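You operate a simulated robot arm through the tools that you are given. There is no shell and no other tool.

The job below is to be done with a simulated two-armed robot. You get a single attempt, and the scene is never put back.

JOB
Dab block 57 in the cloth tub and wipe off the sticky mark.
Fine: put the block back and slide the tub lid shut. Set down upright: what you pick out. Where these are worked on the way, their far stop is far enough and under half their travel is too little: tub lid. What is to be rubbed or washed off counts as gone when no trace of it is left.
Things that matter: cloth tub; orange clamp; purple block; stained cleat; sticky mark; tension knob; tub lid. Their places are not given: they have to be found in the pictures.

It is judged by the outcome, as a careful person would: the job done as asked, and still so three seconds after it is handed in. It fails if anything else is knocked over, pushed out of place, dropped, spilled or broken. A push-on lid holds only when it is set on centred and level and pressed home; a screw cap is set on level and turned clockwise until tight. Flat cloth is picked up by pressing the open fingertips on it (5 to 10 N) and closing them slowly along it; thin cloth reads only 2 to 8 mm in the jaws.

ROBOT AND FRAMES
Two 6-joint arms with two-finger grippers on one trunk that stands fixed in place. Base frame: the origin is at the foot of the trunk, x ahead of it, y to its left, z up; the work surface is at about z = 840. Units: mm, degrees, N and s.
The left shoulder is at [30, 178, 1013], the right one opposite. With the tool pointing down near the work surface each hand reaches from about 440 to 840 mm from the base axis, measured 20 degrees to its own side. Payload 2.54 kg a hand.
The TCP of each hand is the grasp point between the finger pads, 30 mm short of the fingertips. In the tool frame z runs along the fingers and y along their closing line. Largest opening 116 mm; the body of the gripper starts 95 mm behind the TCP.
Orientation is that of the tool frame in the base frame, as a unit quaternion [w, x, y, z]. With the fingers straight down and closing along the base's y, the tool's x points along the base's -x, its y along +y and its z along -z.

CONTROLS
- The arms move only by the tool apply_moves. It takes "left_deltas", "right_deltas" or both (then of equal length, played together; a hand with none holds still); each is a list of rows, each an object (a shift or turn left out is 0, a gripper value left out holds the last) with "translation": the shift along the tool's x, y, z in units of 250 mm (1.0 is 250 mm), a list of three; "angular": the turn, a rotation vector about the tool's x, y, z in units of 120 degrees (1.0 is 120 degrees), a list of three; "jaw": the finger opening in cm, from 0 to 11.6. In form: [{"translation": [tx, ty, tz], "angular": [rx, ry, rz], "jaw": jaw}, ...]. A call has 1 to 20 rows; each row is the pose to reach, as a shift and turn from the pose commanded when the call began, along the tool's axes at that moment. A call with a number of a shift or a turn outside -1 to 1 is refused whole. Rows are played at 5 a second. More than 50 mm and 8.6 degrees between two rows, or a gripper value outside its range, and nothing of the call is played. A pose out of reach is approached as far as the arm can. The call stops where the force on the tool passes 40 N (or 10 N more than at its start, if that is more) or the arm is blocked; 0.2 s more then pass. The fingers move at their own pace (about 153 mm/s each) and stop on an object; they squeeze with about 29 N. The grip force told is the motor's: it shows also when the fingers shut on nothing. Time passes only in rows, and 0.2 s behind the last, so rows that repeat a pose let the fingers close. The reply holds the time, the measured pose of the TCP, the force on the tool along the base axes, the opening and the grip force, in the units named above and with some noise, with the torque about the TCP (base axes, N m) and any sound that the robot's microphone picked up, and new pictures: "views" is both (left out), scene, wrist or none (wrist: the cameras of the hands that moved).
- Cameras (640 x 400 px; columns grow to the right, rows downward): "scene" is now at [21.8, 19.4, 1727]; the picture's right is [0.28, -0.96, 0.00], its down [-0.79, -0.23, -0.57] and it looks along [0.54, 0.16, -0.82] (base axes); focal length 320 px, centre (320, 200). "left" rides on the left gripper at [69, 15, -122] in its tool frame; the picture's right is [-0.21, 0.98, 0.00], its down [-0.83, -0.18, -0.53] and it looks along [-0.52, -0.11, 0.85] (tool axes); focal length 251 px, centre (320, 200). "right" rides on the right gripper at [69, -15, -122] in its tool frame; the picture's right is [0.22, 0.98, 0.00], its down [-0.83, 0.18, -0.53] and it looks along [-0.52, 0.11, 0.85] (tool axes); focal length 251 px, centre (320, 200).
- raise_lower(by): slides the trunk up (or, below 0, down) by that many mm; the arms and the scene camera ride with it, the base frame stays. It gives what a move gives, with no picture.
- head_to(pan, tilt): turns the head with the scene camera to pan (to the left, within 143 degrees either way) and tilt (down, from -29 to 69), counted from straight ahead of the robot. It gives what a move gives, and a new picture of the scene camera.
- measure_at(camera, pixels): for up to 12 pixels [column, row] of the newest picture of that camera ("zoom" is the newest enlarged one), the place [x, y, z] in the base frame of the surface seen there, good to about 2 mm, but the place of the scene camera against the robot may be out by one fixed shift of up to 18 mm in any direction. It takes no simulated time.
- enlarge(camera, box): a new picture of the part [left, top, right, bottom] of that camera's present view, enlarged. It takes no simulated time.
- sign_off(): hands the job in; it is judged then, once.

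Open the grippers and draw the arms clear of the work before you hand the job in, unless the task says otherwise.

The tools are called after "Request:" as a command line: name --argument value ..., lists and objects as JSON in quotes. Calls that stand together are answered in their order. apply_moves: Moves the arms, as the interface text tells. Its arguments: {"type":"object","properties":{"left_deltas":{"type":"array","items":{"type":"object","properties":{"translation":{"type":"array","items":{"type":"number"}},"angular":{"type":"array","items":{"type":"number"}},"jaw":{"type":"number"}}}},"right_deltas":{"type":"array","items":{"type":"object","properties":{"translation":{"type":"array","items":{"type":"number"}},"angular":{"type":"array","items":{"type":"number"}},"jaw":{"type":"number"}}}},"views":{"type":"string","enum":["both","scene","wrist","none"]}},"required":[]} The other tools are called the same way: raise_lower (by) slides the trunk up or down; head_to (pan, tilt) turns the head that bears the scene camera; measure_at (camera, pixels) gives the place of the surface under pixels of a picture; enlarge (camera, box) takes an enlarged picture of a part of a camera's view; sign_off () hands the job in.

At the start:

```text
t: 0.0
left_eef_pos: [288.1, 361.8, 1121.2]
left_tcp_rot: [0.0, 0.001, 1.0, 0.0]
left_force: [0.5, -0.2, 0.0]
left_wrist_torque: [0.03, -0.02, 0.03]
left_opening: 116.0
left_finger_force: 0.1
right_eef_pos: [551.4, 47.8, 1141.0]
right_tcp_rot: [0.0, 0.0, 1.0, -0.001]
right_force: [0.0, -0.7, -0.3]
right_wrist_torque: [0.04, 0.01, -0.02]
right_opening: 115.8
right_finger_force: 0.0
trunk travel left (down, up): [-225.0, 315.0]
head pan, tilt: [16.3, 55.5]
```

scene: 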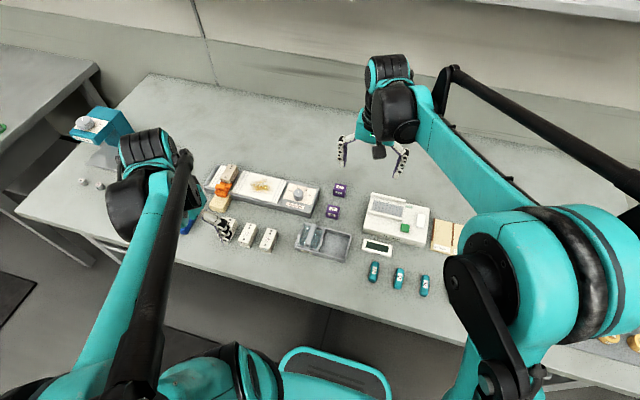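
right: 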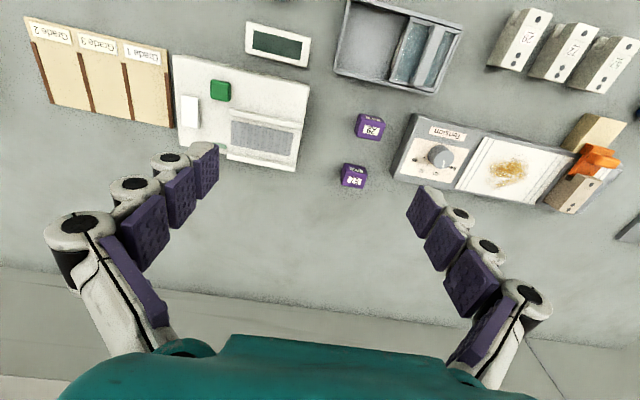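
left: 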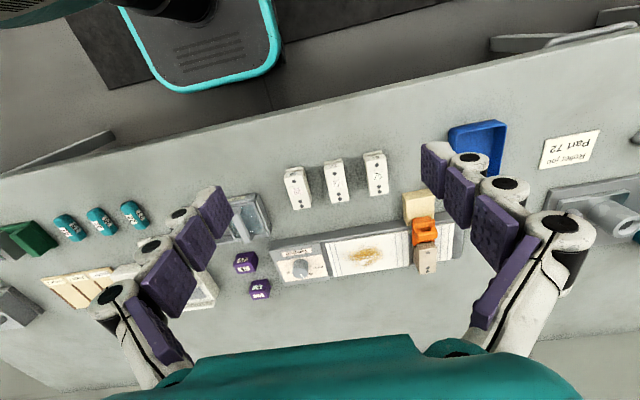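

The scene shows two rows of white blocks, purple blocks, a tub with sliding lid, and a board with a stain. I'll enlarge the relevant areas to read labels.

Request:
enlarge --camera "scene" --box '[190, 150, 370, 270]'

Request:
enlarge --camera "right" --box '[320, 0, 640, 220]'

Request:
enlarge --camera "left" --box '[200, 120, 500, 310]'

```text
3.33 times, centred on (280, 210) of scene
```

zoom: 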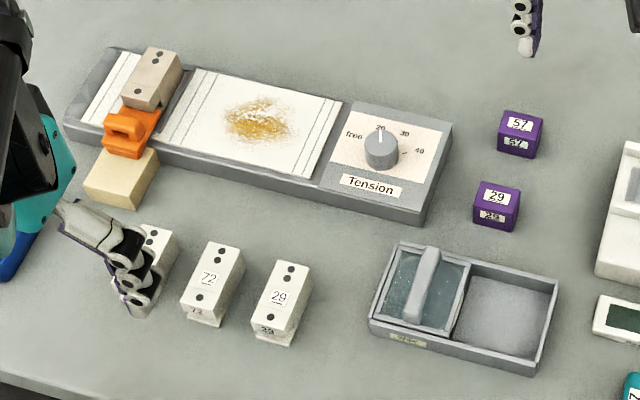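

```text
1.82 times, centred on (480, 110) of right
```

zoom: 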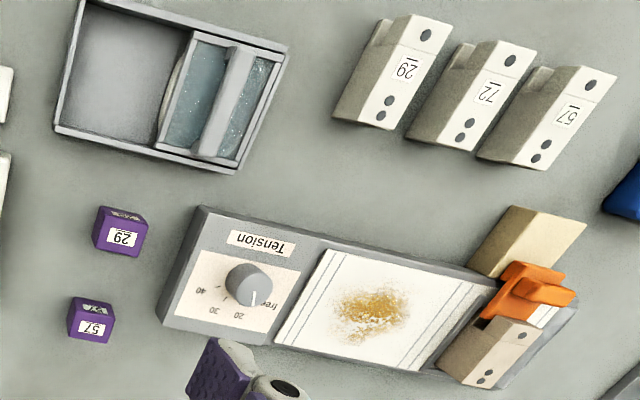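

```text
2.11 times, centred on (350, 215) of left
```

zoom: 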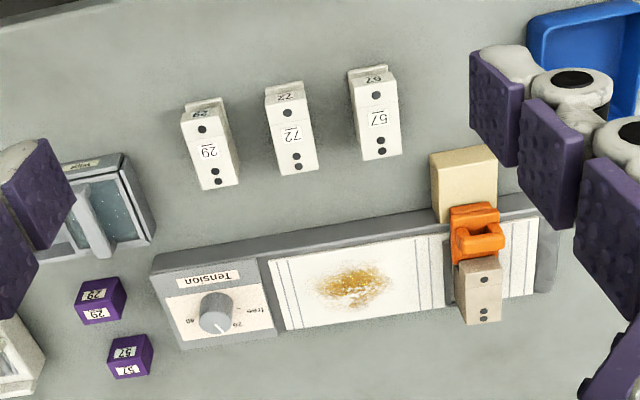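

I need finer views of the tub label, the board, and other objects around.

Request:
enlarge --camera "scene" --box '[285, 210, 365, 260]'

Request:
enlarge --camera "scene" --box '[350, 180, 470, 300]'

Request:
enlarge --camera "left" --box '[400, 100, 640, 280]'

Request:
enlarge --camera "right" --box '[330, 0, 480, 100]'

Request:
enlarge --camera "right" --box '[460, 100, 640, 220]'

```text
8.00 times, centred on (325, 235) of scene
```

zoom: 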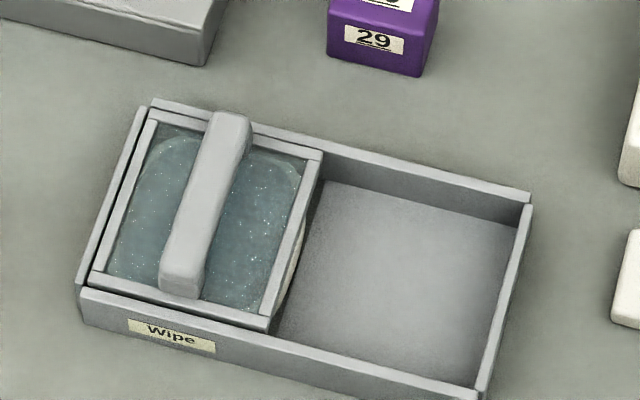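

```text
3.33 times, centred on (410, 240) of scene
```

zoom: 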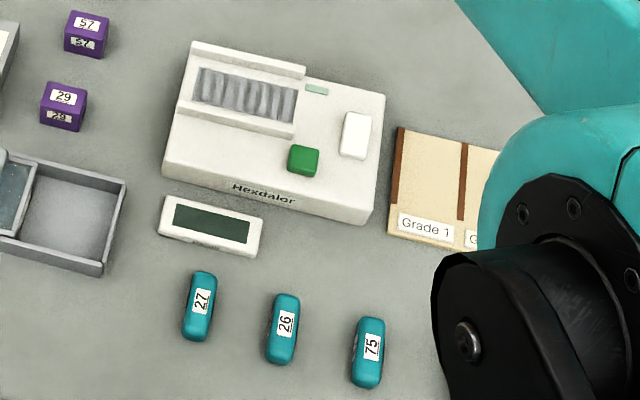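

```text
2.22 times, centred on (520, 190) of left
```

zoom: 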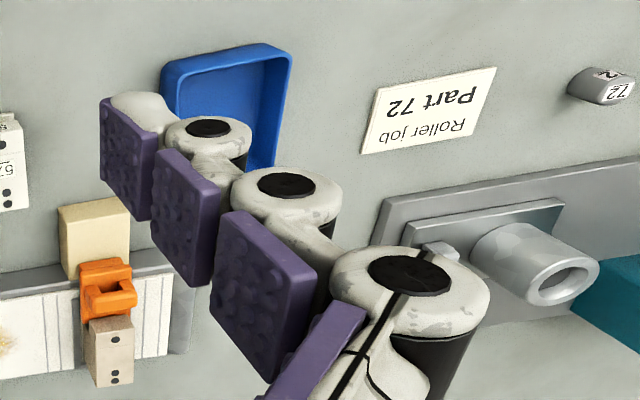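

```text
4.00 times, centred on (405, 50) of right
```

zoom: 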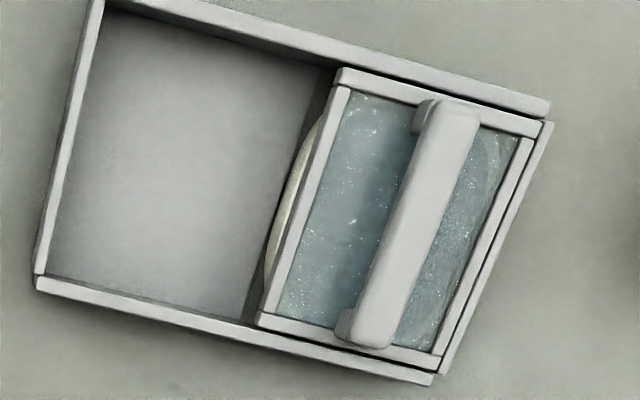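

```text
3.33 times, centred on (550, 160) of right
```

zoom: 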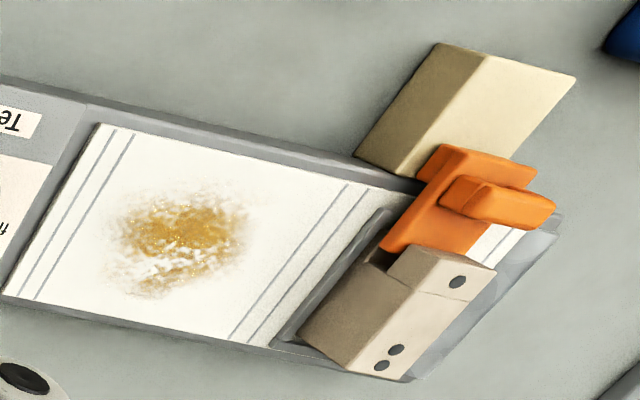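

Tub labelled "Wipe" has its lid closed over the damp pad side; purple block 57 is at right-camera (353,175), the stain at (507,172). I'll measure these points from the right wrist camera.

Request:
measure_at --camera "right" --pixels '[[353, 169], [354, 182], [369, 122], [372, 132], [340, 66], [432, 92], [463, 30], [350, 2], [430, 62], [440, 30], [370, 40], [400, 60]]'

Request:
measure_at --camera "right" --pixels '[[507, 172], [488, 165], [530, 170], [507, 187], [510, 155], [485, 140], [455, 187], [570, 155], [545, 200], [438, 156], [600, 160], [575, 190]]'

Request:
enlarge --camera "right" --box '[330, 100, 410, 200]'

```text
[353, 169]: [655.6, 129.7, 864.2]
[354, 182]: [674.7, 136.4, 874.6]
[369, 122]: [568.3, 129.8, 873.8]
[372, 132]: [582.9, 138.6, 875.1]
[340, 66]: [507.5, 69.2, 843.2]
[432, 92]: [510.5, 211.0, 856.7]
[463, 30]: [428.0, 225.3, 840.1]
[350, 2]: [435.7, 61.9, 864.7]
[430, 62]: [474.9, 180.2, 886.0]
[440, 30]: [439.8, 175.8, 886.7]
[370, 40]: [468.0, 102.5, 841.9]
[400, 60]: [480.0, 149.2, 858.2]
```

```text
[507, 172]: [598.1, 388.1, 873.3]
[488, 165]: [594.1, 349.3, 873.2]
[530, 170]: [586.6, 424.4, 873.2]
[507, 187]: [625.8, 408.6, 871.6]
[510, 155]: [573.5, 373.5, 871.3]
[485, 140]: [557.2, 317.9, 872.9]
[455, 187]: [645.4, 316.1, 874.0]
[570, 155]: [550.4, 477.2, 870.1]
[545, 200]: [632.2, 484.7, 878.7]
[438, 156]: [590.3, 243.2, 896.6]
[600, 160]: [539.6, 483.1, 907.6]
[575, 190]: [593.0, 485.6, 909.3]
```

```text
4.00 times, centred on (370, 150) of right
```

zoom: 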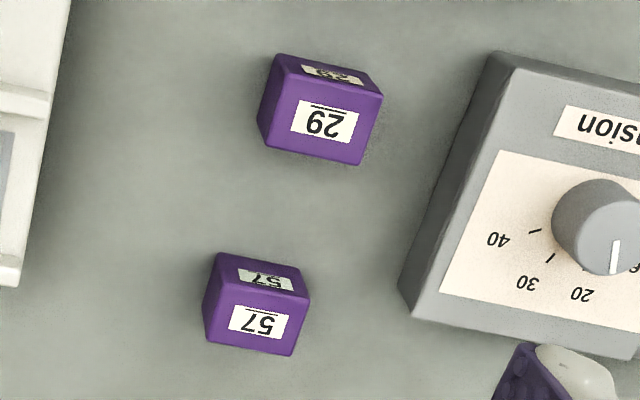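

Block 57 is near (665,130), the tub near (470,145), and the stain near (598,388), all within left-hand reach. I'll move the right arm aside and bring the left camera over the scene.

Request:
apply_moves --left_deltas '[{"translation": [-0.075, -0.108, 0.013]}, {"translation": [-0.15, -0.216, 0.027]}, {"translation": [-0.224, -0.324, 0.04]}, {"translation": [-0.3, -0.432, 0.053]}, {"translation": [-0.375, -0.54, 0.067]}, {"translation": [-0.448, -0.648, 0.08]}]' --right_deltas '[{"translation": [0, -0.167, 0]}, {"translation": [0, -0.333, 0]}, {"translation": [0, -0.5, 0]}, {"translation": [0, -0.667, 0]}, {"translation": [0, -0.833, 0]}, {"translation": [0, -1, 0]}]' --views "both"

```text
t: 1.4
left_eef_pos: [400.3, 197.4, 1101.4]
left_tcp_rot: [0.001, -0.001, 1.0, 0.001]
left_force: [0.2, -1.4, -0.6]
left_wrist_torque: [0.04, 0.01, 0.0]
left_opening: 115.9
left_finger_force: 0.1
right_eef_pos: [552.0, -203.3, 1140.6]
right_tcp_rot: [0.0, -0.001, 1.0, 0.001]
right_force: [-0.1, 0.1, 0.1]
right_wrist_torque: [0.06, -0.01, 0.03]
right_opening: 116.0
right_finger_force: 0.1
trunk travel left (down, up): [-225.0, 315.0]
head pan, tilt: [16.3, 55.5]
```

scene: 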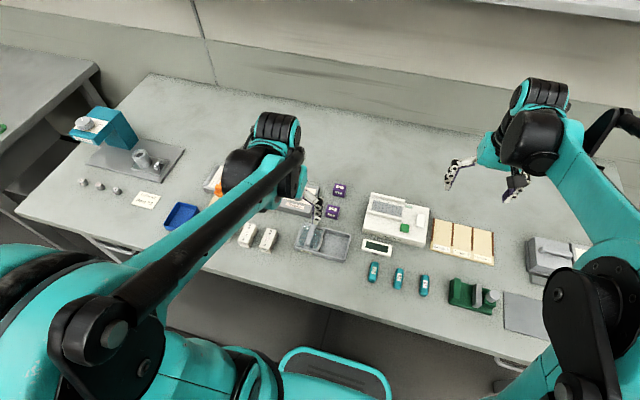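
right: 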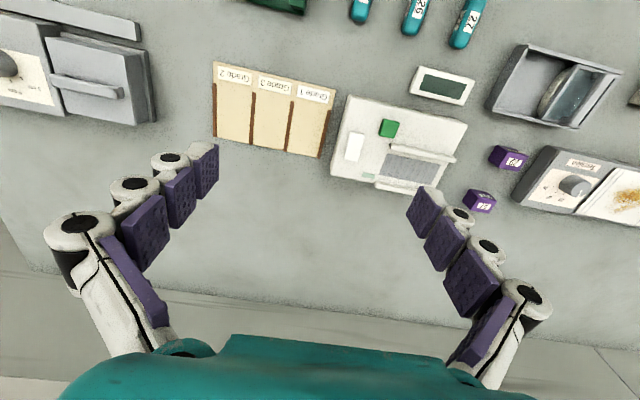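
left: 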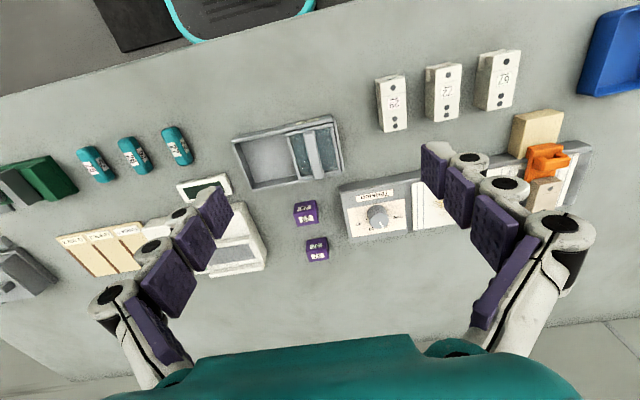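

The left camera now sees the tub at (288,155), and blocks at (305,213) and (317,249). I'll enlarge and measure.

Request:
enlarge --camera "left" --box '[220, 105, 360, 195]'

Request:
measure_at --camera "zoom" --pixels '[[60, 150], [110, 378], [510, 60], [560, 310], [310, 110], [345, 335], [420, 140], [450, 310], [380, 200], [500, 200], [200, 250], [325, 220]]'

Request:
enlarge --camera "left" --box '[280, 190, 345, 270]'

Request:
enlarge --camera "right" --box '[450, 30, 640, 220]'

```text
4.44 times, centred on (290, 150) of left
```

zoom: 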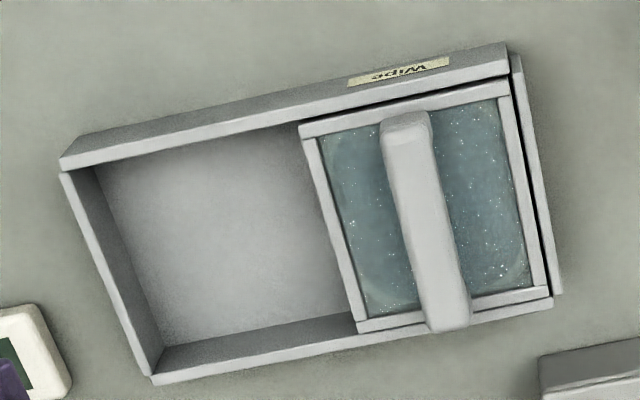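

```text
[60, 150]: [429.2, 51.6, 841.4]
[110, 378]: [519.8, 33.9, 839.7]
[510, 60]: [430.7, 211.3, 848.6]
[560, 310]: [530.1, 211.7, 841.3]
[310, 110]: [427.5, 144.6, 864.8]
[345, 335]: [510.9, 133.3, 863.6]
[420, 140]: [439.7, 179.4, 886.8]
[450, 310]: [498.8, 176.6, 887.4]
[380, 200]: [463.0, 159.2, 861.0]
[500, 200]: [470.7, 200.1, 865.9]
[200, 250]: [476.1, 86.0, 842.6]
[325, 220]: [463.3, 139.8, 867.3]
```

```text
5.00 times, centred on (312, 230) of left
```

zoom: 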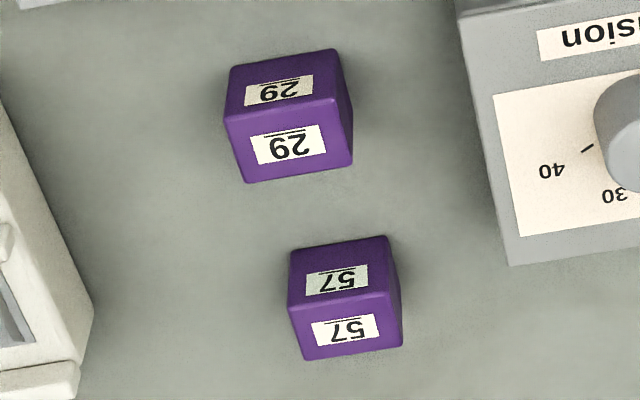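

```text
2.11 times, centred on (545, 125) of right
```

zoom: 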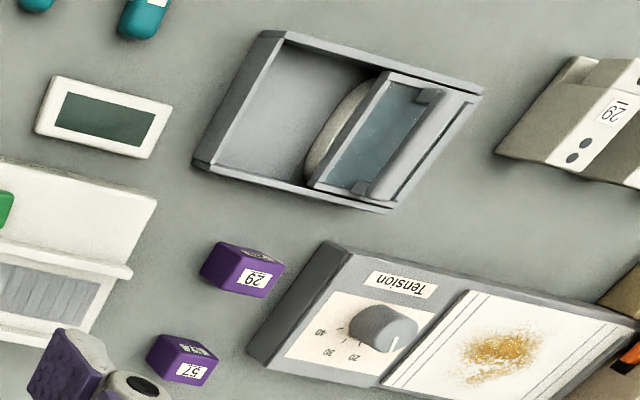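

I'll get accurate corner measurements of block 57's top and near side.

Request:
enlarge --camera "left" --box '[300, 230, 336, 266]'

Request:
measure_at --camera "zoom" --pixels '[[200, 200], [320, 200]]'

```text
11.11 times, centred on (318, 248) of left
```

zoom: 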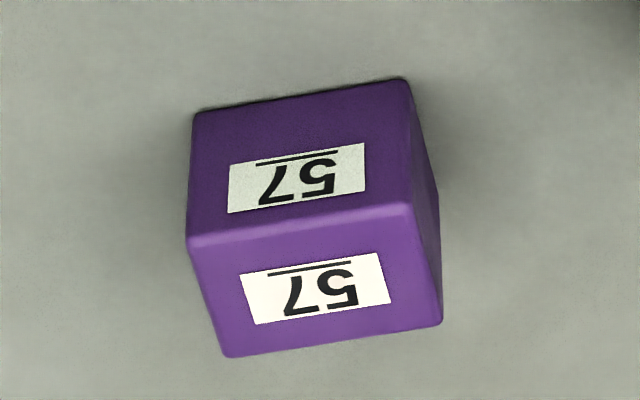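

```text
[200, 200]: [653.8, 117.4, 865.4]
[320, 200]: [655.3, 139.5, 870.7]
```

Request:
measure_at --camera "zoom" --pixels '[[198, 250], [405, 212], [230, 348], [433, 315], [315, 290], [205, 125], [395, 95], [430, 260], [185, 100], [100, 300]]'

```text
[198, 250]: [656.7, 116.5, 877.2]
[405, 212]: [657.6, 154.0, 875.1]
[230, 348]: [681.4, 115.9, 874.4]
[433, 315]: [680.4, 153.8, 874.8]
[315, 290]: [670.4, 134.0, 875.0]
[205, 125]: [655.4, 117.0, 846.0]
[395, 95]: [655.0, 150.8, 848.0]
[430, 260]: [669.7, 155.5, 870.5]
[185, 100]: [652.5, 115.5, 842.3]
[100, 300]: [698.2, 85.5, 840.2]
```

Block 57 spans x≈656–682, y≈115–155, z 840–875; the lid handle centre is ≈(469,178) with top at 887. I'll bring the left hand to hover above the handle with narrowed jaws and look.

Request:
apply_moves --left_deltas '[{"translation": [-0.055, -0.016, 0.137], "jaw": 5}, {"translation": [-0.11, -0.031, 0.274], "jaw": 5}, {"translation": [-0.166, -0.047, 0.41], "jaw": 5}, {"translation": [-0.221, -0.062, 0.547], "jaw": 5}, {"translation": [-0.276, -0.078, 0.65], "jaw": 5}]' --views "both"

```text
t: 2.6
left_eef_pos: [470.7, 182.7, 939.3]
left_tcp_rot: [0.001, 0.0, 1.0, 0.0]
left_force: [0.5, 0.3, -1.2]
left_wrist_torque: [-0.01, 0.02, 0.01]
left_opening: 50.1
left_finger_force: 0.1
right_eef_pos: [553.5, -201.7, 1140.5]
right_tcp_rot: [0.0, 0.0, 1.0, -0.001]
right_force: [0.4, 0.2, -0.4]
right_wrist_torque: [0.0, 0.04, 0.0]
right_opening: 115.8
right_finger_force: 0.1
trunk travel left (down, up): [-225.0, 315.0]
head pan, tilt: [16.3, 55.5]
```

scene: 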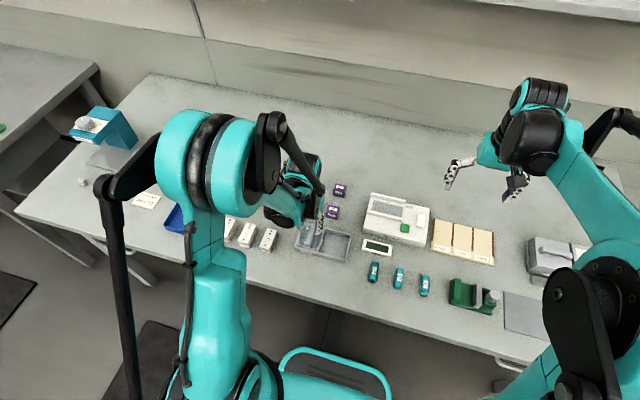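
left: 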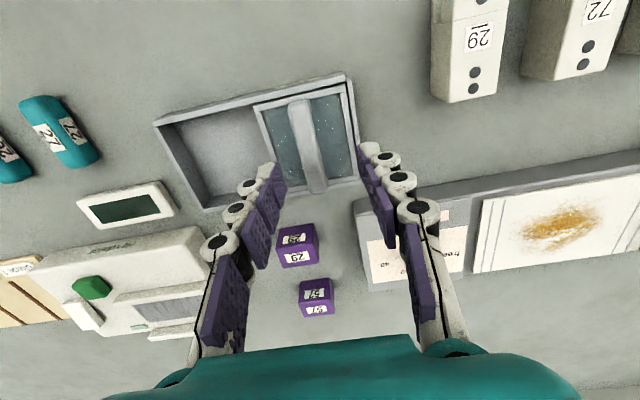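

I measure the handle ends and lid edges from this close view.

Request:
enlarge --camera "left" --box '[150, 70, 390, 220]'

Request:
measure_at --camera "left" --pixels '[[292, 103], [309, 100], [308, 188], [325, 186], [300, 125], [315, 165], [285, 150], [335, 140], [345, 130], [160, 120], [205, 205], [346, 78]]'

```text
2.67 times, centred on (270, 145) of left
```

zoom: 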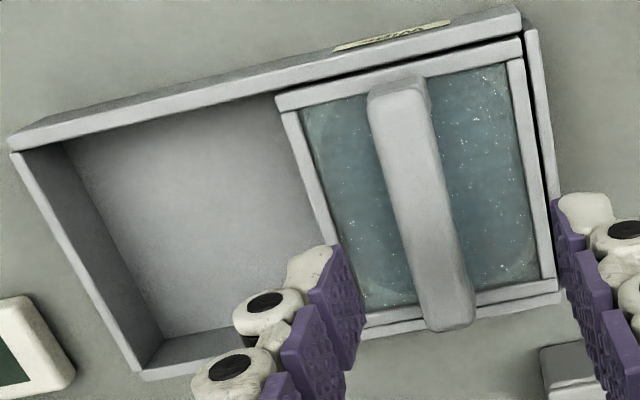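

```text
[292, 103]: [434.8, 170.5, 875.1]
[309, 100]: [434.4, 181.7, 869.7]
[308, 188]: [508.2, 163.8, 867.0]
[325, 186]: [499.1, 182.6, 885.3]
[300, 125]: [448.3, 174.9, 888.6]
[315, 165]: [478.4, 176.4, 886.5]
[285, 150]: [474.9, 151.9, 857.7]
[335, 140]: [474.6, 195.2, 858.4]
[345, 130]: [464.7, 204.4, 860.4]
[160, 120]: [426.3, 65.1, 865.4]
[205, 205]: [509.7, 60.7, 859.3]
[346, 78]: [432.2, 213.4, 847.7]
```

The handle is centred at ≈(469,176.5), top 887, with the lid frame at 865. I'll lower to put the fingertips at ≈868 and close on the handle.

Request:
apply_moves --left_deltas '[{"translation": [0, -0.016, 0.08], "jaw": 5}, {"translation": [0, -0.016, 0.16], "jaw": 5}, {"translation": [0, -0.016, 0.16], "jaw": 5}, {"translation": [0, -0.016, 0.16], "jaw": 1}, {"translation": [0, -0.016, 0.16], "jaw": 1}, {"translation": [0, -0.016, 0.16], "jaw": 1}]' --views "wrist"

```text
t: 4.0
left_eef_pos: [469.9, 176.5, 899.4]
left_tcp_rot: [0.0, 0.0, 1.0, 0.0]
left_force: [-2.7, -11.2, -3.4]
left_wrist_torque: [-0.31, 0.17, 0.0]
left_opening: 18.3
left_finger_force: 5.8
right_eef_pos: [551.2, -201.7, 1141.4]
right_tcp_rot: [0.0, 0.0, 1.0, 0.001]
right_force: [-0.6, 0.5, 1.0]
right_wrist_torque: [0.03, -0.03, 0.0]
right_opening: 116.0
right_finger_force: 0.0
trunk travel left (down, up): [-225.0, 315.0]
head pan, tilt: [16.3, 55.5]
```

left: 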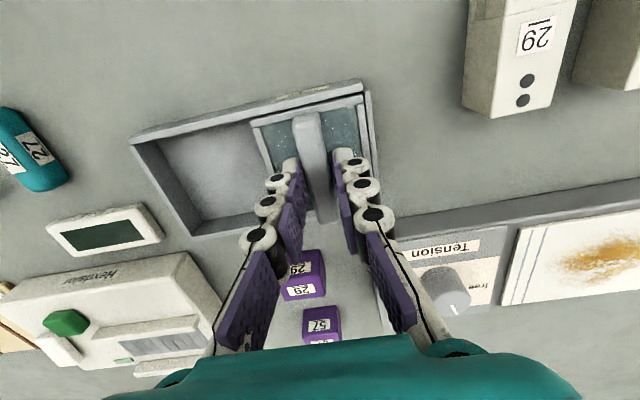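

Fingers are near the handle (opening 18.3) but the squeeze isn't full yet; I'll hold for closing.

Request:
apply_moves --left_deltas '[{"translation": [0, 0, 0], "jaw": 0.5}, {"translation": [0, 0, 0], "jaw": 0.5}, {"translation": [0, 0, 0], "jaw": 0.5}]' --views "none"

```text
t: 4.8
left_eef_pos: [470.2, 177.5, 899.2]
left_tcp_rot: [0.0, -0.001, 1.0, 0.001]
left_force: [-3.5, -17.2, -4.5]
left_wrist_torque: [-0.48, 0.17, -0.02]
left_opening: 17.2
left_finger_force: 9.1
right_eef_pos: [551.7, -202.8, 1140.4]
right_tcp_rot: [0.0, 0.0, 1.0, 0.0]
right_force: [0.8, 0.3, 0.0]
right_wrist_torque: [-0.02, -0.02, 0.01]
right_opening: 116.2
right_finger_force: 0.1
trunk travel left (down, up): [-225.0, 315.0]
head pan, tilt: [16.3, 55.5]
```

The right finger touches first, pressing the lid against its closed stop; sliding toward −y now will relieve that. I move in small steps toward the opening stop.

Request:
apply_moves --left_deltas '[{"translation": [0, -0.008, 0]}, {"translation": [0, -0.016, 0]}, {"translation": [0, -0.04, 0]}, {"translation": [0, -0.08, 0]}, {"translation": [0, -0.12, 0]}, {"translation": [0, -0.16, 0]}]' --views "wrist"

```text
t: 6.2
left_eef_pos: [469.1, 138.4, 899.2]
left_tcp_rot: [0.001, 0.0, 1.0, 0.001]
left_force: [13.8, -0.2, 26.4]
left_wrist_torque: [0.07, -0.14, -0.04]
left_opening: 15.3
left_finger_force: 41.4
right_eef_pos: [552.2, -202.2, 1140.8]
right_tcp_rot: [0.0, -0.001, 1.0, 0.0]
right_force: [-0.3, 0.3, -0.3]
right_wrist_torque: [0.01, -0.02, -0.01]
right_opening: 116.1
right_finger_force: 0.0
trunk travel left (down, up): [-225.0, 315.0]
head pan, tilt: [16.3, 55.5]
```

left: 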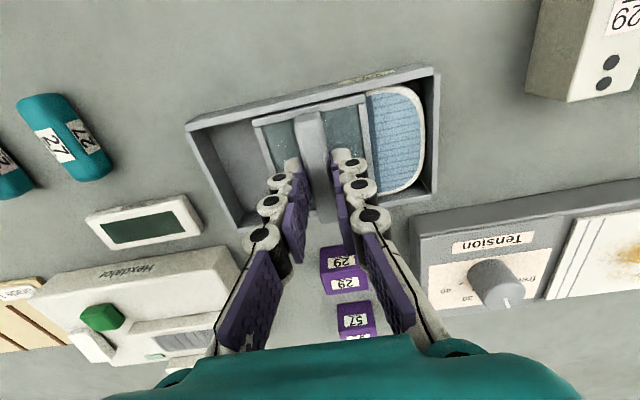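

The lid is sliding and reveals the blue pad. I'll continue toward the far stop in small steps, easing up by 1 mm.

Request:
apply_moves --left_deltas '[{"translation": [0, -0.02, -0.004]}, {"translation": [0, -0.05, -0.004]}, {"translation": [0, -0.08, -0.004]}, {"translation": [0, -0.1, -0.004]}, {"translation": [0, -0.12, -0.004]}, {"translation": [0, -0.132, -0.004]}, {"translation": [0, -0.144, -0.004]}, {"translation": [0, -0.156, -0.004]}]' --views "wrist"

```text
t: 8.0
left_eef_pos: [469.4, 98.3, 899.9]
left_tcp_rot: [-0.002, 0.0, 1.0, 0.0]
left_force: [-2.8, -1.5, -25.8]
left_wrist_torque: [-0.02, 0.78, 0.04]
left_opening: 15.4
left_finger_force: 41.0
right_eef_pos: [553.1, -201.7, 1141.3]
right_tcp_rot: [-0.001, -0.001, 1.0, 0.001]
right_force: [-0.1, 0.0, 0.2]
right_wrist_torque: [0.0, -0.02, 0.03]
right_opening: 116.0
right_finger_force: 0.1
trunk travel left (down, up): [-225.0, 315.0]
head pan, tilt: [16.3, 55.5]
```

left: 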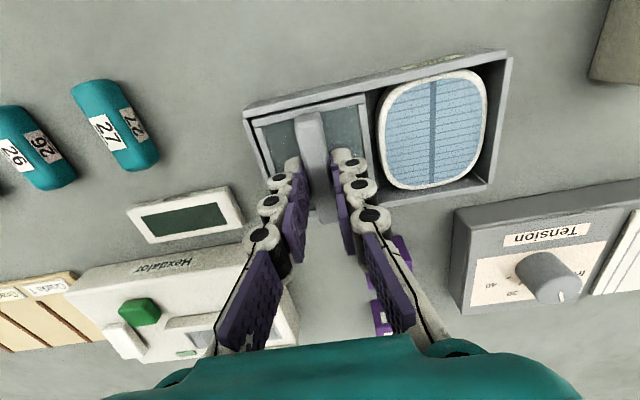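

Pad is fully exposed; the lid is near the far stop. I'll lower by 0.5 mm to relieve the vertical pull and nudge until it stops.

Request:
apply_moves --left_deltas '[{"translation": [0, 0, 0.002]}, {"translation": [0, -0.008, 0.002]}, {"translation": [0, -0.016, 0.002]}, {"translation": [0, -0.024, 0.002]}, {"translation": [0, -0.032, 0.002]}]' --views "wrist"

```text
t: 9.3
left_eef_pos: [469.3, 95.5, 899.6]
left_tcp_rot: [0.0, -0.003, 1.0, 0.008]
left_force: [-1.6, 32.6, -5.1]
left_wrist_torque: [0.84, -0.07, -0.19]
left_opening: 15.4
left_finger_force: 41.7
right_eef_pos: [549.9, -201.7, 1140.3]
right_tcp_rot: [0.0, 0.001, 1.0, -0.001]
right_force: [0.2, -1.2, 0.0]
right_wrist_torque: [0.09, 0.05, 0.0]
right_opening: 116.0
right_finger_force: 0.0
trunk travel left (down, up): [-225.0, 315.0]
head pan, tilt: [16.3, 55.5]
stopped in row 5 (left hand): the force on the tool passed its limit at 41 N (the readings are from after the stop); the commanded pose is now the measured one
```

left: 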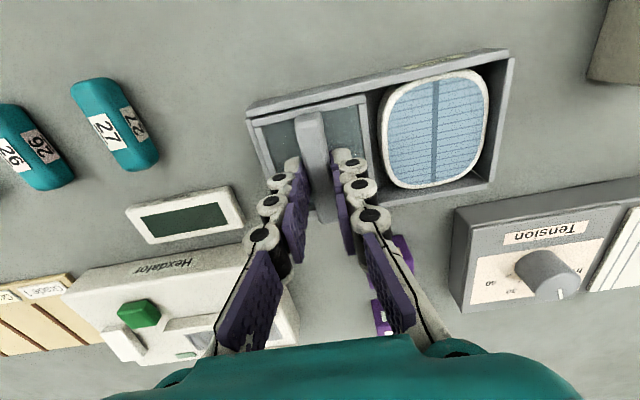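

The lid reached its far stop (41 N). Release and lift away.

Request:
apply_moves --left_deltas '[{"translation": [0, 0, 0], "jaw": 4.5}, {"translation": [0, 0, 0], "jaw": 4.5}, {"translation": [0, 0, -0.08], "jaw": 4.5}, {"translation": [0, 0, -0.2], "jaw": 4.5}, {"translation": [0, 0, -0.36], "jaw": 4.5}, {"translation": [0, 0, -0.5], "jaw": 4.5}]' --views "both"

```text
t: 10.7
left_eef_pos: [468.0, 89.7, 1026.4]
left_tcp_rot: [0.002, -0.001, 1.0, 0.004]
left_force: [1.4, 0.8, 0.2]
left_wrist_torque: [-0.01, 0.0, 0.02]
left_opening: 45.3
left_finger_force: 0.1
right_eef_pos: [550.1, -201.3, 1141.0]
right_tcp_rot: [0.0, 0.0, 1.0, 0.0]
right_force: [-0.9, 0.2, -0.7]
right_wrist_torque: [0.01, -0.01, -0.02]
right_opening: 116.0
right_finger_force: 0.1
trunk travel left (down, up): [-225.0, 315.0]
head pan, tilt: [16.3, 55.5]
```

scene: 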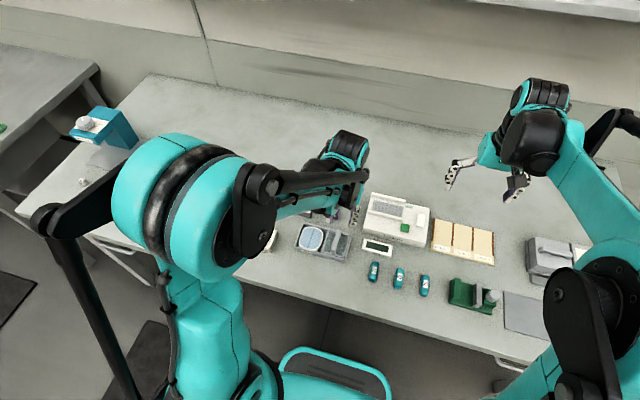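
left: 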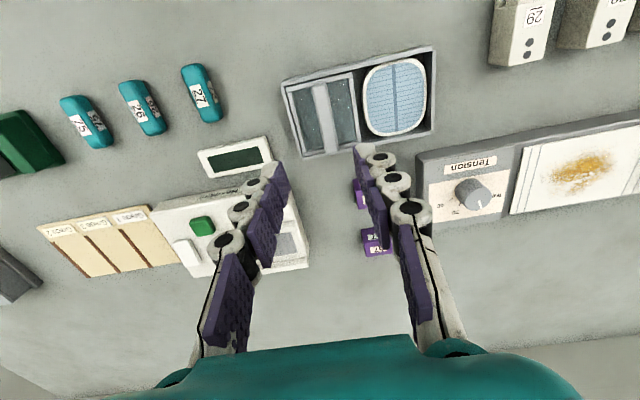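

The tub is open with the pad at (395,98). I'll measure pad surface, tub corners, and lid handle.

Request:
measure_at --camera "left" --pixels '[[395, 98], [380, 90], [410, 115], [395, 65], [372, 105], [420, 90], [400, 130], [325, 115], [284, 83], [305, 158], [433, 52], [434, 130]]'

Request:
measure_at --camera "left" --pixels '[[580, 172], [555, 160], [605, 165], [560, 185], [590, 195], [575, 150], [540, 180], [620, 165], [520, 160], [375, 240], [380, 250]]'

Request:
enlarge --camera "left" --box '[500, 110, 640, 220]'

```text
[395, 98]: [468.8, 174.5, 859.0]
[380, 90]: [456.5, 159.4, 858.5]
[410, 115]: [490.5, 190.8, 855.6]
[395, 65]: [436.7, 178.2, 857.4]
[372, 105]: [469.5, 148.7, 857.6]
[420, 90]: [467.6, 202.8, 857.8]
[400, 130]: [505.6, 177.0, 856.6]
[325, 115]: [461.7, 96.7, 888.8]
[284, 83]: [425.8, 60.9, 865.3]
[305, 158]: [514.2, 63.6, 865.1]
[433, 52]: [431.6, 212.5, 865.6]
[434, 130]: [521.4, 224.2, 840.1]
```

```text
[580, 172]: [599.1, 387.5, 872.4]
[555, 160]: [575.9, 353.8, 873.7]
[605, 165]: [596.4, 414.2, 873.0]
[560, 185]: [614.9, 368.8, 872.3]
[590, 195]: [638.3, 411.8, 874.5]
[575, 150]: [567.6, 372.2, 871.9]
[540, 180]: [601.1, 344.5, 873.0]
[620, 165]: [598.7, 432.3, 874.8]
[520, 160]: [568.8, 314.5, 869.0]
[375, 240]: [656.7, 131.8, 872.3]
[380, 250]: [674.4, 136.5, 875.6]
```

```text
3.64 times, centred on (570, 165) of left
```

zoom: 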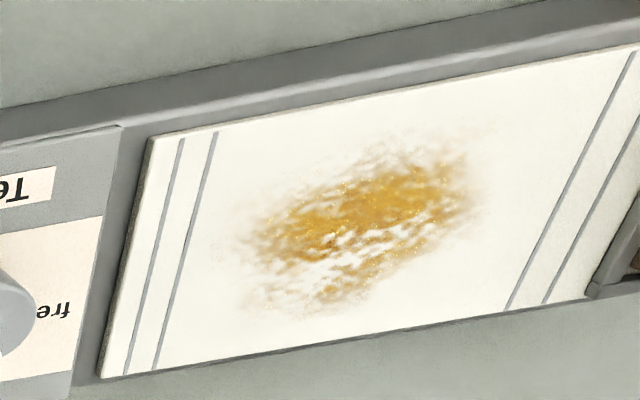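

Pad surface is z≈858 around (470,175). Let me measure the stain's extent on the enlarged picture.

Request:
measure_at --camera "zoom" --pixels '[[232, 225], [250, 310], [495, 180], [445, 130], [310, 320], [290, 180], [430, 275], [480, 140], [150, 145], [118, 375], [630, 60], [510, 308]]'

```text
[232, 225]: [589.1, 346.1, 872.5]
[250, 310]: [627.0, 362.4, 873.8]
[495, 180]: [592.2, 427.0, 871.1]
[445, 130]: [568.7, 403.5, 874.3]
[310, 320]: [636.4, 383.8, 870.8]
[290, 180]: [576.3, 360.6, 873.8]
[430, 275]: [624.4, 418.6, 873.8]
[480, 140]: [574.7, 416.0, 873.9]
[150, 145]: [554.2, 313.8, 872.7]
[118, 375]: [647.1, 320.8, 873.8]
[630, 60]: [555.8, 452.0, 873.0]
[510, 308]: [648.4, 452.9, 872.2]
```

The stain spans x≈568–636, y≈346–427 at z≈873. Next I move over block 57 and level the slight tool tilt, stopping at hover to check.

Request:
apply_moves --left_deltas '[{"translation": [-0.161, 0.036, 0.02], "angular": [0.001, 0, 0], "jaw": 7}, {"translation": [-0.322, 0.072, 0.06], "angular": [0.003, 0, 0], "jaw": 7}, {"translation": [-0.482, 0.108, 0.1], "angular": [0.005, 0, 0], "jaw": 7}, {"translation": [-0.643, 0.144, 0.14], "angular": [0.005, 0, 0], "jaw": 7}, {"translation": [-0.804, 0.18, 0.2], "angular": [0.005, 0, 0], "jaw": 7}, {"translation": [-0.804, 0.18, 0.2], "angular": [0.005, 0, 0], "jaw": 7}]' --views "both"

```text
t: 12.1
left_eef_pos: [667.1, 135.4, 976.5]
left_tcp_rot: [0.001, -0.001, 1.0, -0.001]
left_force: [0.0, -0.9, 0.4]
left_wrist_torque: [0.0, -0.02, -0.01]
left_opening: 70.3
left_finger_force: 0.1
right_eef_pos: [549.9, -202.6, 1141.0]
right_tcp_rot: [0.0, 0.0, 1.0, 0.0]
right_force: [-0.4, -0.5, -0.3]
right_wrist_torque: [0.0, -0.06, -0.01]
right_opening: 116.0
right_finger_force: 0.1
trunk travel left (down, up): [-225.0, 315.0]
head pan, tilt: [16.3, 55.5]
```

scene: 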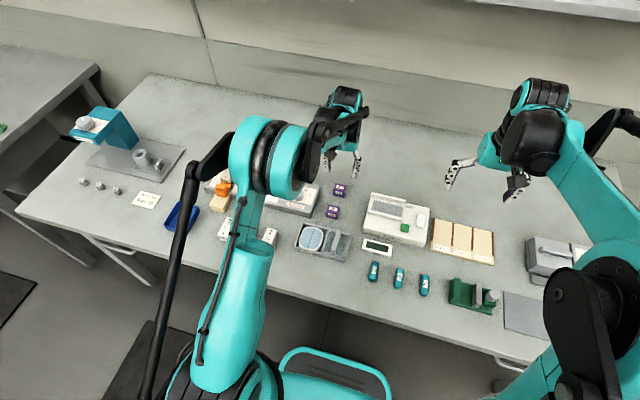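
left: 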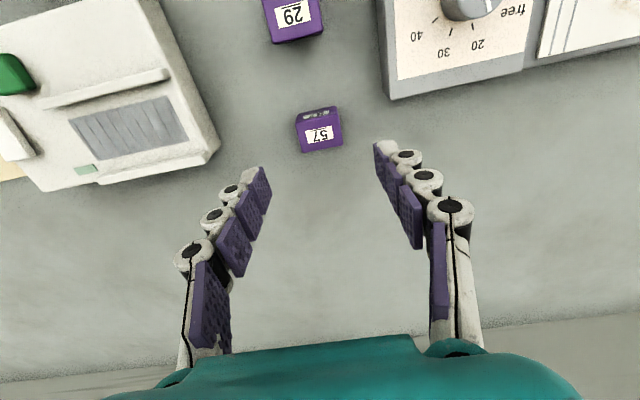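

Tool is level at (667,135,976). I'll measure the block corners from here.

Request:
enlarge --camera "left" --box '[280, 90, 360, 170]'

Request:
measure_at --camera "zoom" --pixels '[[255, 185], [410, 150], [275, 300], [430, 260], [345, 220], [330, 170], [350, 280], [262, 240], [420, 200], [255, 165], [400, 90], [150, 200]]'

```text
5.00 times, centred on (320, 130) of left
```

zoom: 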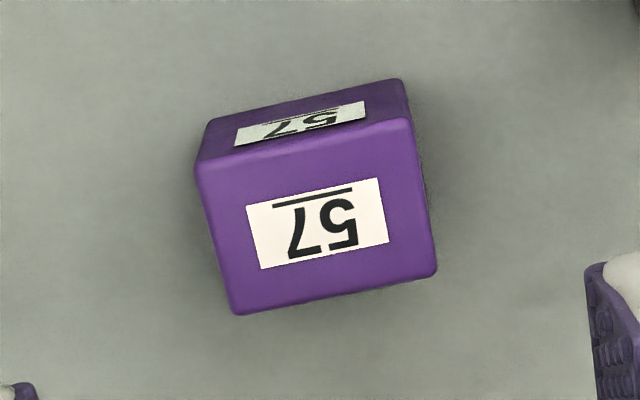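

```text
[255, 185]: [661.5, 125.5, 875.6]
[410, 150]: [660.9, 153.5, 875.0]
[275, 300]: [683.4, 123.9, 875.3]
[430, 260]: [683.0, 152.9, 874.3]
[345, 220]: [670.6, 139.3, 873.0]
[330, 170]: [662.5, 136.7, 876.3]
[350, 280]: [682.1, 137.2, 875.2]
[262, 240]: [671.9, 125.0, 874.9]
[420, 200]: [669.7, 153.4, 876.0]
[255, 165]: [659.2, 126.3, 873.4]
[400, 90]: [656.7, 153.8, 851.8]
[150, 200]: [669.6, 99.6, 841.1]
```

Block 57: centre ≈(670.5,136), top at 875, yaw ≈0. I'll descend to TCP z≈885 (tips 15 mm above the block's base) and close.

Request:
apply_moves --left_deltas '[{"translation": [-0.012, 0.004, 0.14]}, {"translation": [-0.012, 0.004, 0.26]}, {"translation": [-0.012, 0.004, 0.364]}, {"translation": [-0.012, 0.004, 0.364]}, {"translation": [-0.012, 0.004, 0.364], "jaw": 3}, {"translation": [-0.012, 0.004, 0.364], "jaw": 3}, {"translation": [-0.012, 0.004, 0.364], "jaw": 3}, {"translation": [-0.012, 0.004, 0.364], "jaw": 3}]' --views "wrist"

```text
t: 13.9
left_eef_pos: [673.9, 136.7, 884.4]
left_tcp_rot: [0.002, -0.001, 1.0, -0.002]
left_force: [-1.1, -0.3, 1.0]
left_wrist_torque: [0.01, -0.04, -0.01]
left_opening: 38.6
left_finger_force: 29.2
right_eef_pos: [550.2, -202.4, 1141.8]
right_tcp_rot: [-0.001, -0.001, 1.0, 0.0]
right_force: [-0.4, 0.0, -0.7]
right_wrist_torque: [0.03, -0.02, 0.05]
right_opening: 115.8
right_finger_force: 0.1
trunk travel left (down, up): [-225.0, 315.0]
head pan, tilt: [16.3, 55.5]
```

left: 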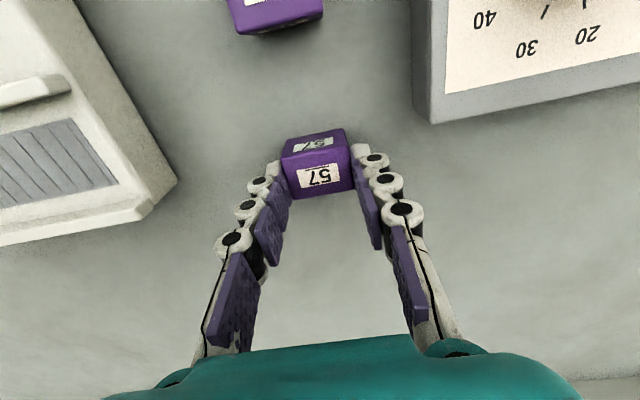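

Block 57 is gripped (38.6 mm, 29 N). Lift 80 mm and carry it above the damp pad, stopping at hover.

Request:
apply_moves --left_deltas '[{"translation": [0, 0, -0.08]}, {"translation": [0, 0, -0.2]}, {"translation": [0, 0, -0.32]}, {"translation": [0.16, 0.03, -0.32]}, {"translation": [0.32, 0.06, -0.32]}, {"translation": [0.48, 0.09, -0.32]}, {"translation": [0.64, 0.12, -0.32]}, {"translation": [0.804, 0.156, -0.32]}, {"translation": [0.804, 0.156, -0.2]}, {"translation": [0.804, 0.156, -0.16]}]' --views "both"

```text
t: 16.1
left_eef_pos: [473.1, 176.4, 925.3]
left_tcp_rot: [0.002, 0.0, 1.0, -0.002]
left_force: [-0.6, -0.2, -0.7]
left_wrist_torque: [0.0, -0.04, 0.01]
left_opening: 38.7
left_finger_force: 29.1
right_eef_pos: [550.0, -202.9, 1141.1]
right_tcp_rot: [0.0, 0.0, 1.0, 0.0]
right_force: [-1.1, -0.1, 0.4]
right_wrist_torque: [-0.01, -0.03, -0.02]
right_opening: 116.1
right_finger_force: 0.1
trunk travel left (down, up): [-225.0, 315.0]
head pan, tilt: [16.3, 55.5]
```

scene: 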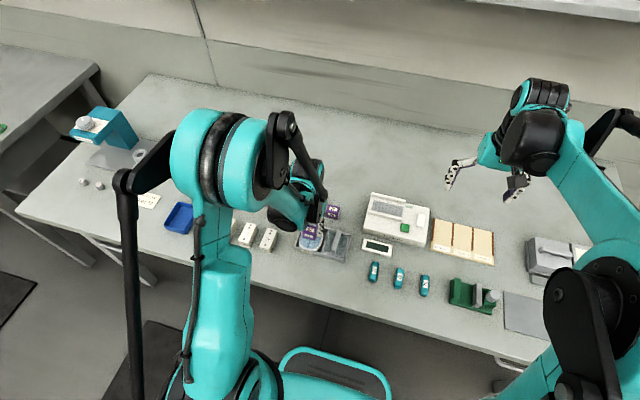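
left: 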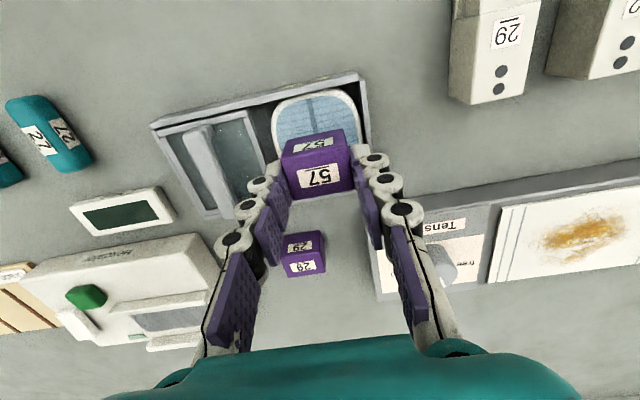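

The block is over the pad at hover. I'll descend carefully, 20 mm first.

Request:
apply_moves --left_deltas '[{"translation": [0, 0, 0.04]}, {"translation": [0, 0, 0.064]}, {"translation": [0, 0, 0.076]}, {"translation": [0, 0, 0.08]}]' --views "wrist"

```text
t: 17.1
left_eef_pos: [472.7, 175.5, 904.0]
left_tcp_rot: [0.0, 0.0, 1.0, -0.001]
left_force: [-0.3, -0.3, 0.0]
left_wrist_torque: [0.04, 0.01, -0.01]
left_opening: 38.5
left_finger_force: 29.2
right_eef_pos: [550.9, -202.1, 1141.4]
right_tcp_rot: [0.0, 0.0, 1.0, 0.0]
right_force: [0.8, 0.6, -0.5]
right_wrist_torque: [0.03, 0.03, 0.04]
right_opening: 115.9
right_finger_force: 0.0
trunk travel left (down, up): [-225.0, 315.0]
head pan, tilt: [16.3, 55.5]
```

left: 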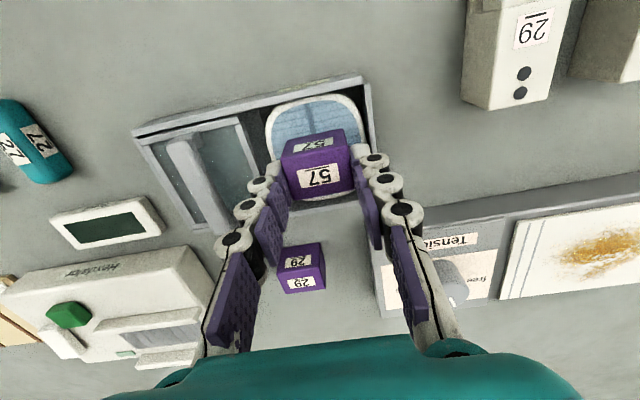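

No contact yet; I continue down in 0.75 mm steps for 3 mm.

Request:
apply_moves --left_deltas '[{"translation": [0, 0, 0.003]}, {"translation": [0, 0, 0.006]}, {"translation": [0, 0, 0.008]}]' --views "none"

```text
t: 17.9
left_eef_pos: [471.8, 175.5, 901.1]
left_tcp_rot: [0.001, -0.001, 1.0, -0.002]
left_force: [0.5, 0.5, -0.5]
left_wrist_torque: [-0.02, -0.05, 0.0]
left_opening: 38.7
left_finger_force: 29.5
right_eef_pos: [551.8, -202.1, 1140.8]
right_tcp_rot: [0.001, 0.0, 1.0, 0.0]
right_force: [0.7, -0.5, 1.2]
right_wrist_torque: [-0.01, -0.03, 0.0]
right_opening: 116.2
right_finger_force: 0.0
trunk travel left (down, up): [-225.0, 315.0]
head pan, tilt: [16.3, 55.5]
```

Still no contact; continue with 0.5–0.75 mm steps.

Request:
apply_moves --left_deltas '[{"translation": [0, 0, 0.003]}, {"translation": [0, 0, 0.005]}, {"translation": [0, 0, 0.007]}]' --views "none"

```text
t: 18.7
left_eef_pos: [471.9, 176.4, 901.5]
left_tcp_rot: [0.001, 0.0, 1.0, -0.001]
left_force: [5.1, 3.1, 21.4]
left_wrist_torque: [0.14, -0.11, 0.01]
left_opening: 38.5
left_finger_force: 29.8
right_eef_pos: [550.5, -203.5, 1141.8]
right_tcp_rot: [0.0, 0.0, 1.0, 0.0]
right_force: [-0.8, 0.6, 0.6]
right_wrist_torque: [-0.01, 0.0, 0.0]
right_opening: 115.9
right_finger_force: 0.0
trunk travel left (down, up): [-225.0, 315.0]
head pan, tilt: [16.3, 55.5]
```

Contact on the pad at 21 N. I'll ease to a lighter press, dwell, lift, press once more, then rise to 80 mm above for carrying.

Request:
apply_moves --left_deltas '[{"translation": [0, 0, -0.001]}, {"translation": [0, 0, -0.001]}, {"translation": [0, 0, -0.001]}, {"translation": [0, 0, -0.03]}, {"translation": [0.016, 0, -0.008]}, {"translation": [0.016, 0, -0.001]}, {"translation": [0.016, 0, -0.001]}, {"translation": [0.016, 0, -0.001]}]' --views "wrist"

```text
t: 20.5
left_eef_pos: [469.3, 176.8, 901.2]
left_tcp_rot: [0.002, -0.002, 1.0, -0.002]
left_force: [1.7, -1.3, 10.1]
left_wrist_torque: [-0.03, -0.03, -0.03]
left_opening: 38.7
left_finger_force: 28.8
right_eef_pos: [550.8, -202.9, 1141.1]
right_tcp_rot: [0.0, -0.001, 1.0, 0.0]
right_force: [-0.6, 0.0, 0.7]
right_wrist_torque: [0.01, -0.06, 0.01]
right_opening: 116.1
right_finger_force: 0.0
trunk travel left (down, up): [-225.0, 315.0]
head pan, tilt: [16.3, 55.5]
```

left: 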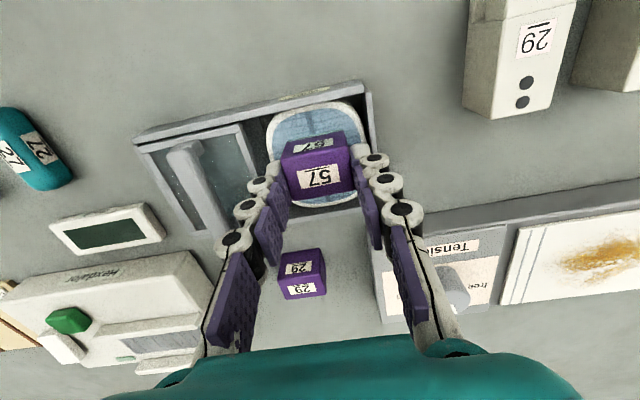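

Dab pressed at 10 N. Now I lift 63 mm, move out over the tension board and then along it to hover above the stain.

Request:
apply_moves --left_deltas '[{"translation": [0, 0, -0.1]}, {"translation": [0, 0, -0.254]}, {"translation": [-0.178, 0, -0.254]}, {"translation": [-0.356, 0.0, -0.254]}, {"translation": [-0.534, 0.0, -0.254]}, {"translation": [-0.534, 0.17, -0.254]}, {"translation": [-0.534, 0.34, -0.254]}, {"translation": [-0.534, 0.51, -0.254]}, {"translation": [-0.534, 0.68, -0.254]}, {"translation": [-0.534, 0.836, -0.254]}, {"translation": [-0.534, 0.836, -0.254]}]' --views "both"

```text
t: 22.9
left_eef_pos: [601.2, 386.5, 962.2]
left_tcp_rot: [0.002, -0.001, 1.0, -0.001]
left_force: [-0.3, -0.5, 0.2]
left_wrist_torque: [0.02, 0.0, 0.0]
left_opening: 38.7
left_finger_force: 29.2
right_eef_pos: [550.8, -203.4, 1141.2]
right_tcp_rot: [0.0, 0.0, 1.0, 0.0]
right_force: [0.7, 0.4, 0.1]
right_wrist_torque: [0.05, 0.01, -0.03]
right_opening: 116.0
right_finger_force: 0.0
trunk travel left (down, up): [-225.0, 315.0]
head pan, tilt: [16.3, 55.5]
```

scene: 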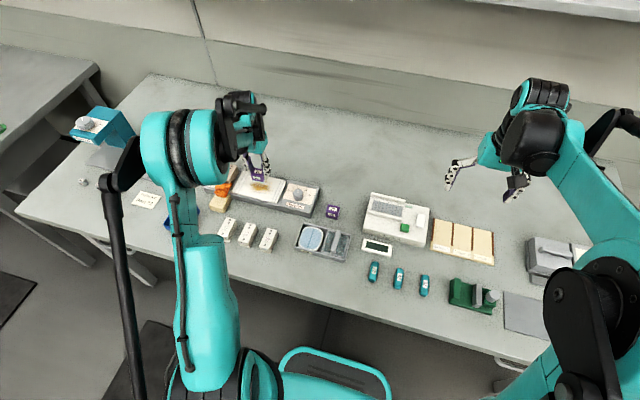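
left: 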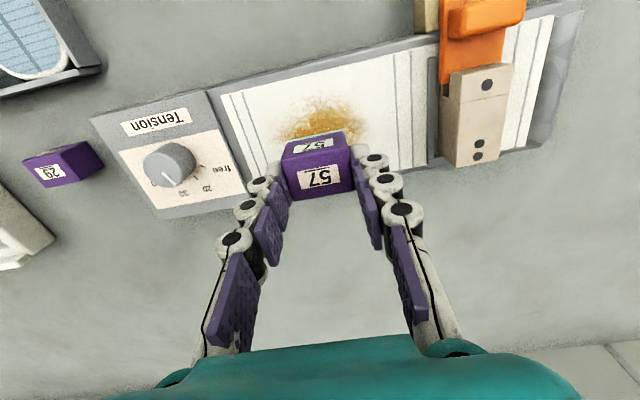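

The block is above the stain. I measure the clamped cleat and sheet positions to bound the wiping strokes.

Request:
measure_at --camera "left" --pixels '[[445, 120], [455, 155], [437, 60], [430, 110], [405, 90], [240, 120], [325, 98], [285, 140], [360, 130], [340, 95], [445, 20], [300, 105]]'

Request:
enlarge --camera "left" --box '[200, 30, 480, 205]'

```text
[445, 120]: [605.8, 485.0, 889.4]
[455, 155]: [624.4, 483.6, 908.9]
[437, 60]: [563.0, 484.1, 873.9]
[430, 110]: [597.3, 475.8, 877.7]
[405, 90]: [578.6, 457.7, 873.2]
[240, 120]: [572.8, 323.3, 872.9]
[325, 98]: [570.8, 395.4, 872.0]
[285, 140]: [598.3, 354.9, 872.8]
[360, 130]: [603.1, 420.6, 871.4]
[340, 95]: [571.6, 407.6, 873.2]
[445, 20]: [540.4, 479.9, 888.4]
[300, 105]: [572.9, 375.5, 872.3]
```

```text
2.29 times, centred on (340, 118) of left
```

zoom: 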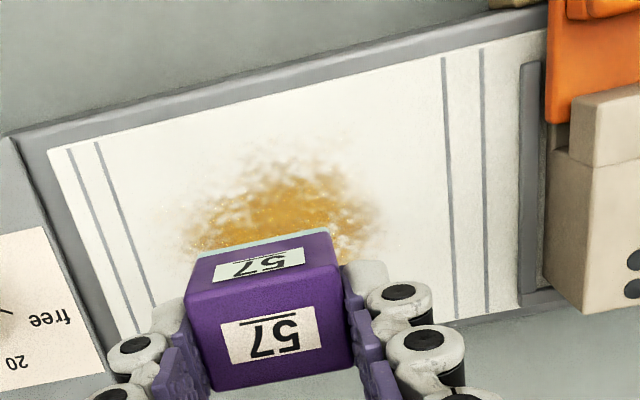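

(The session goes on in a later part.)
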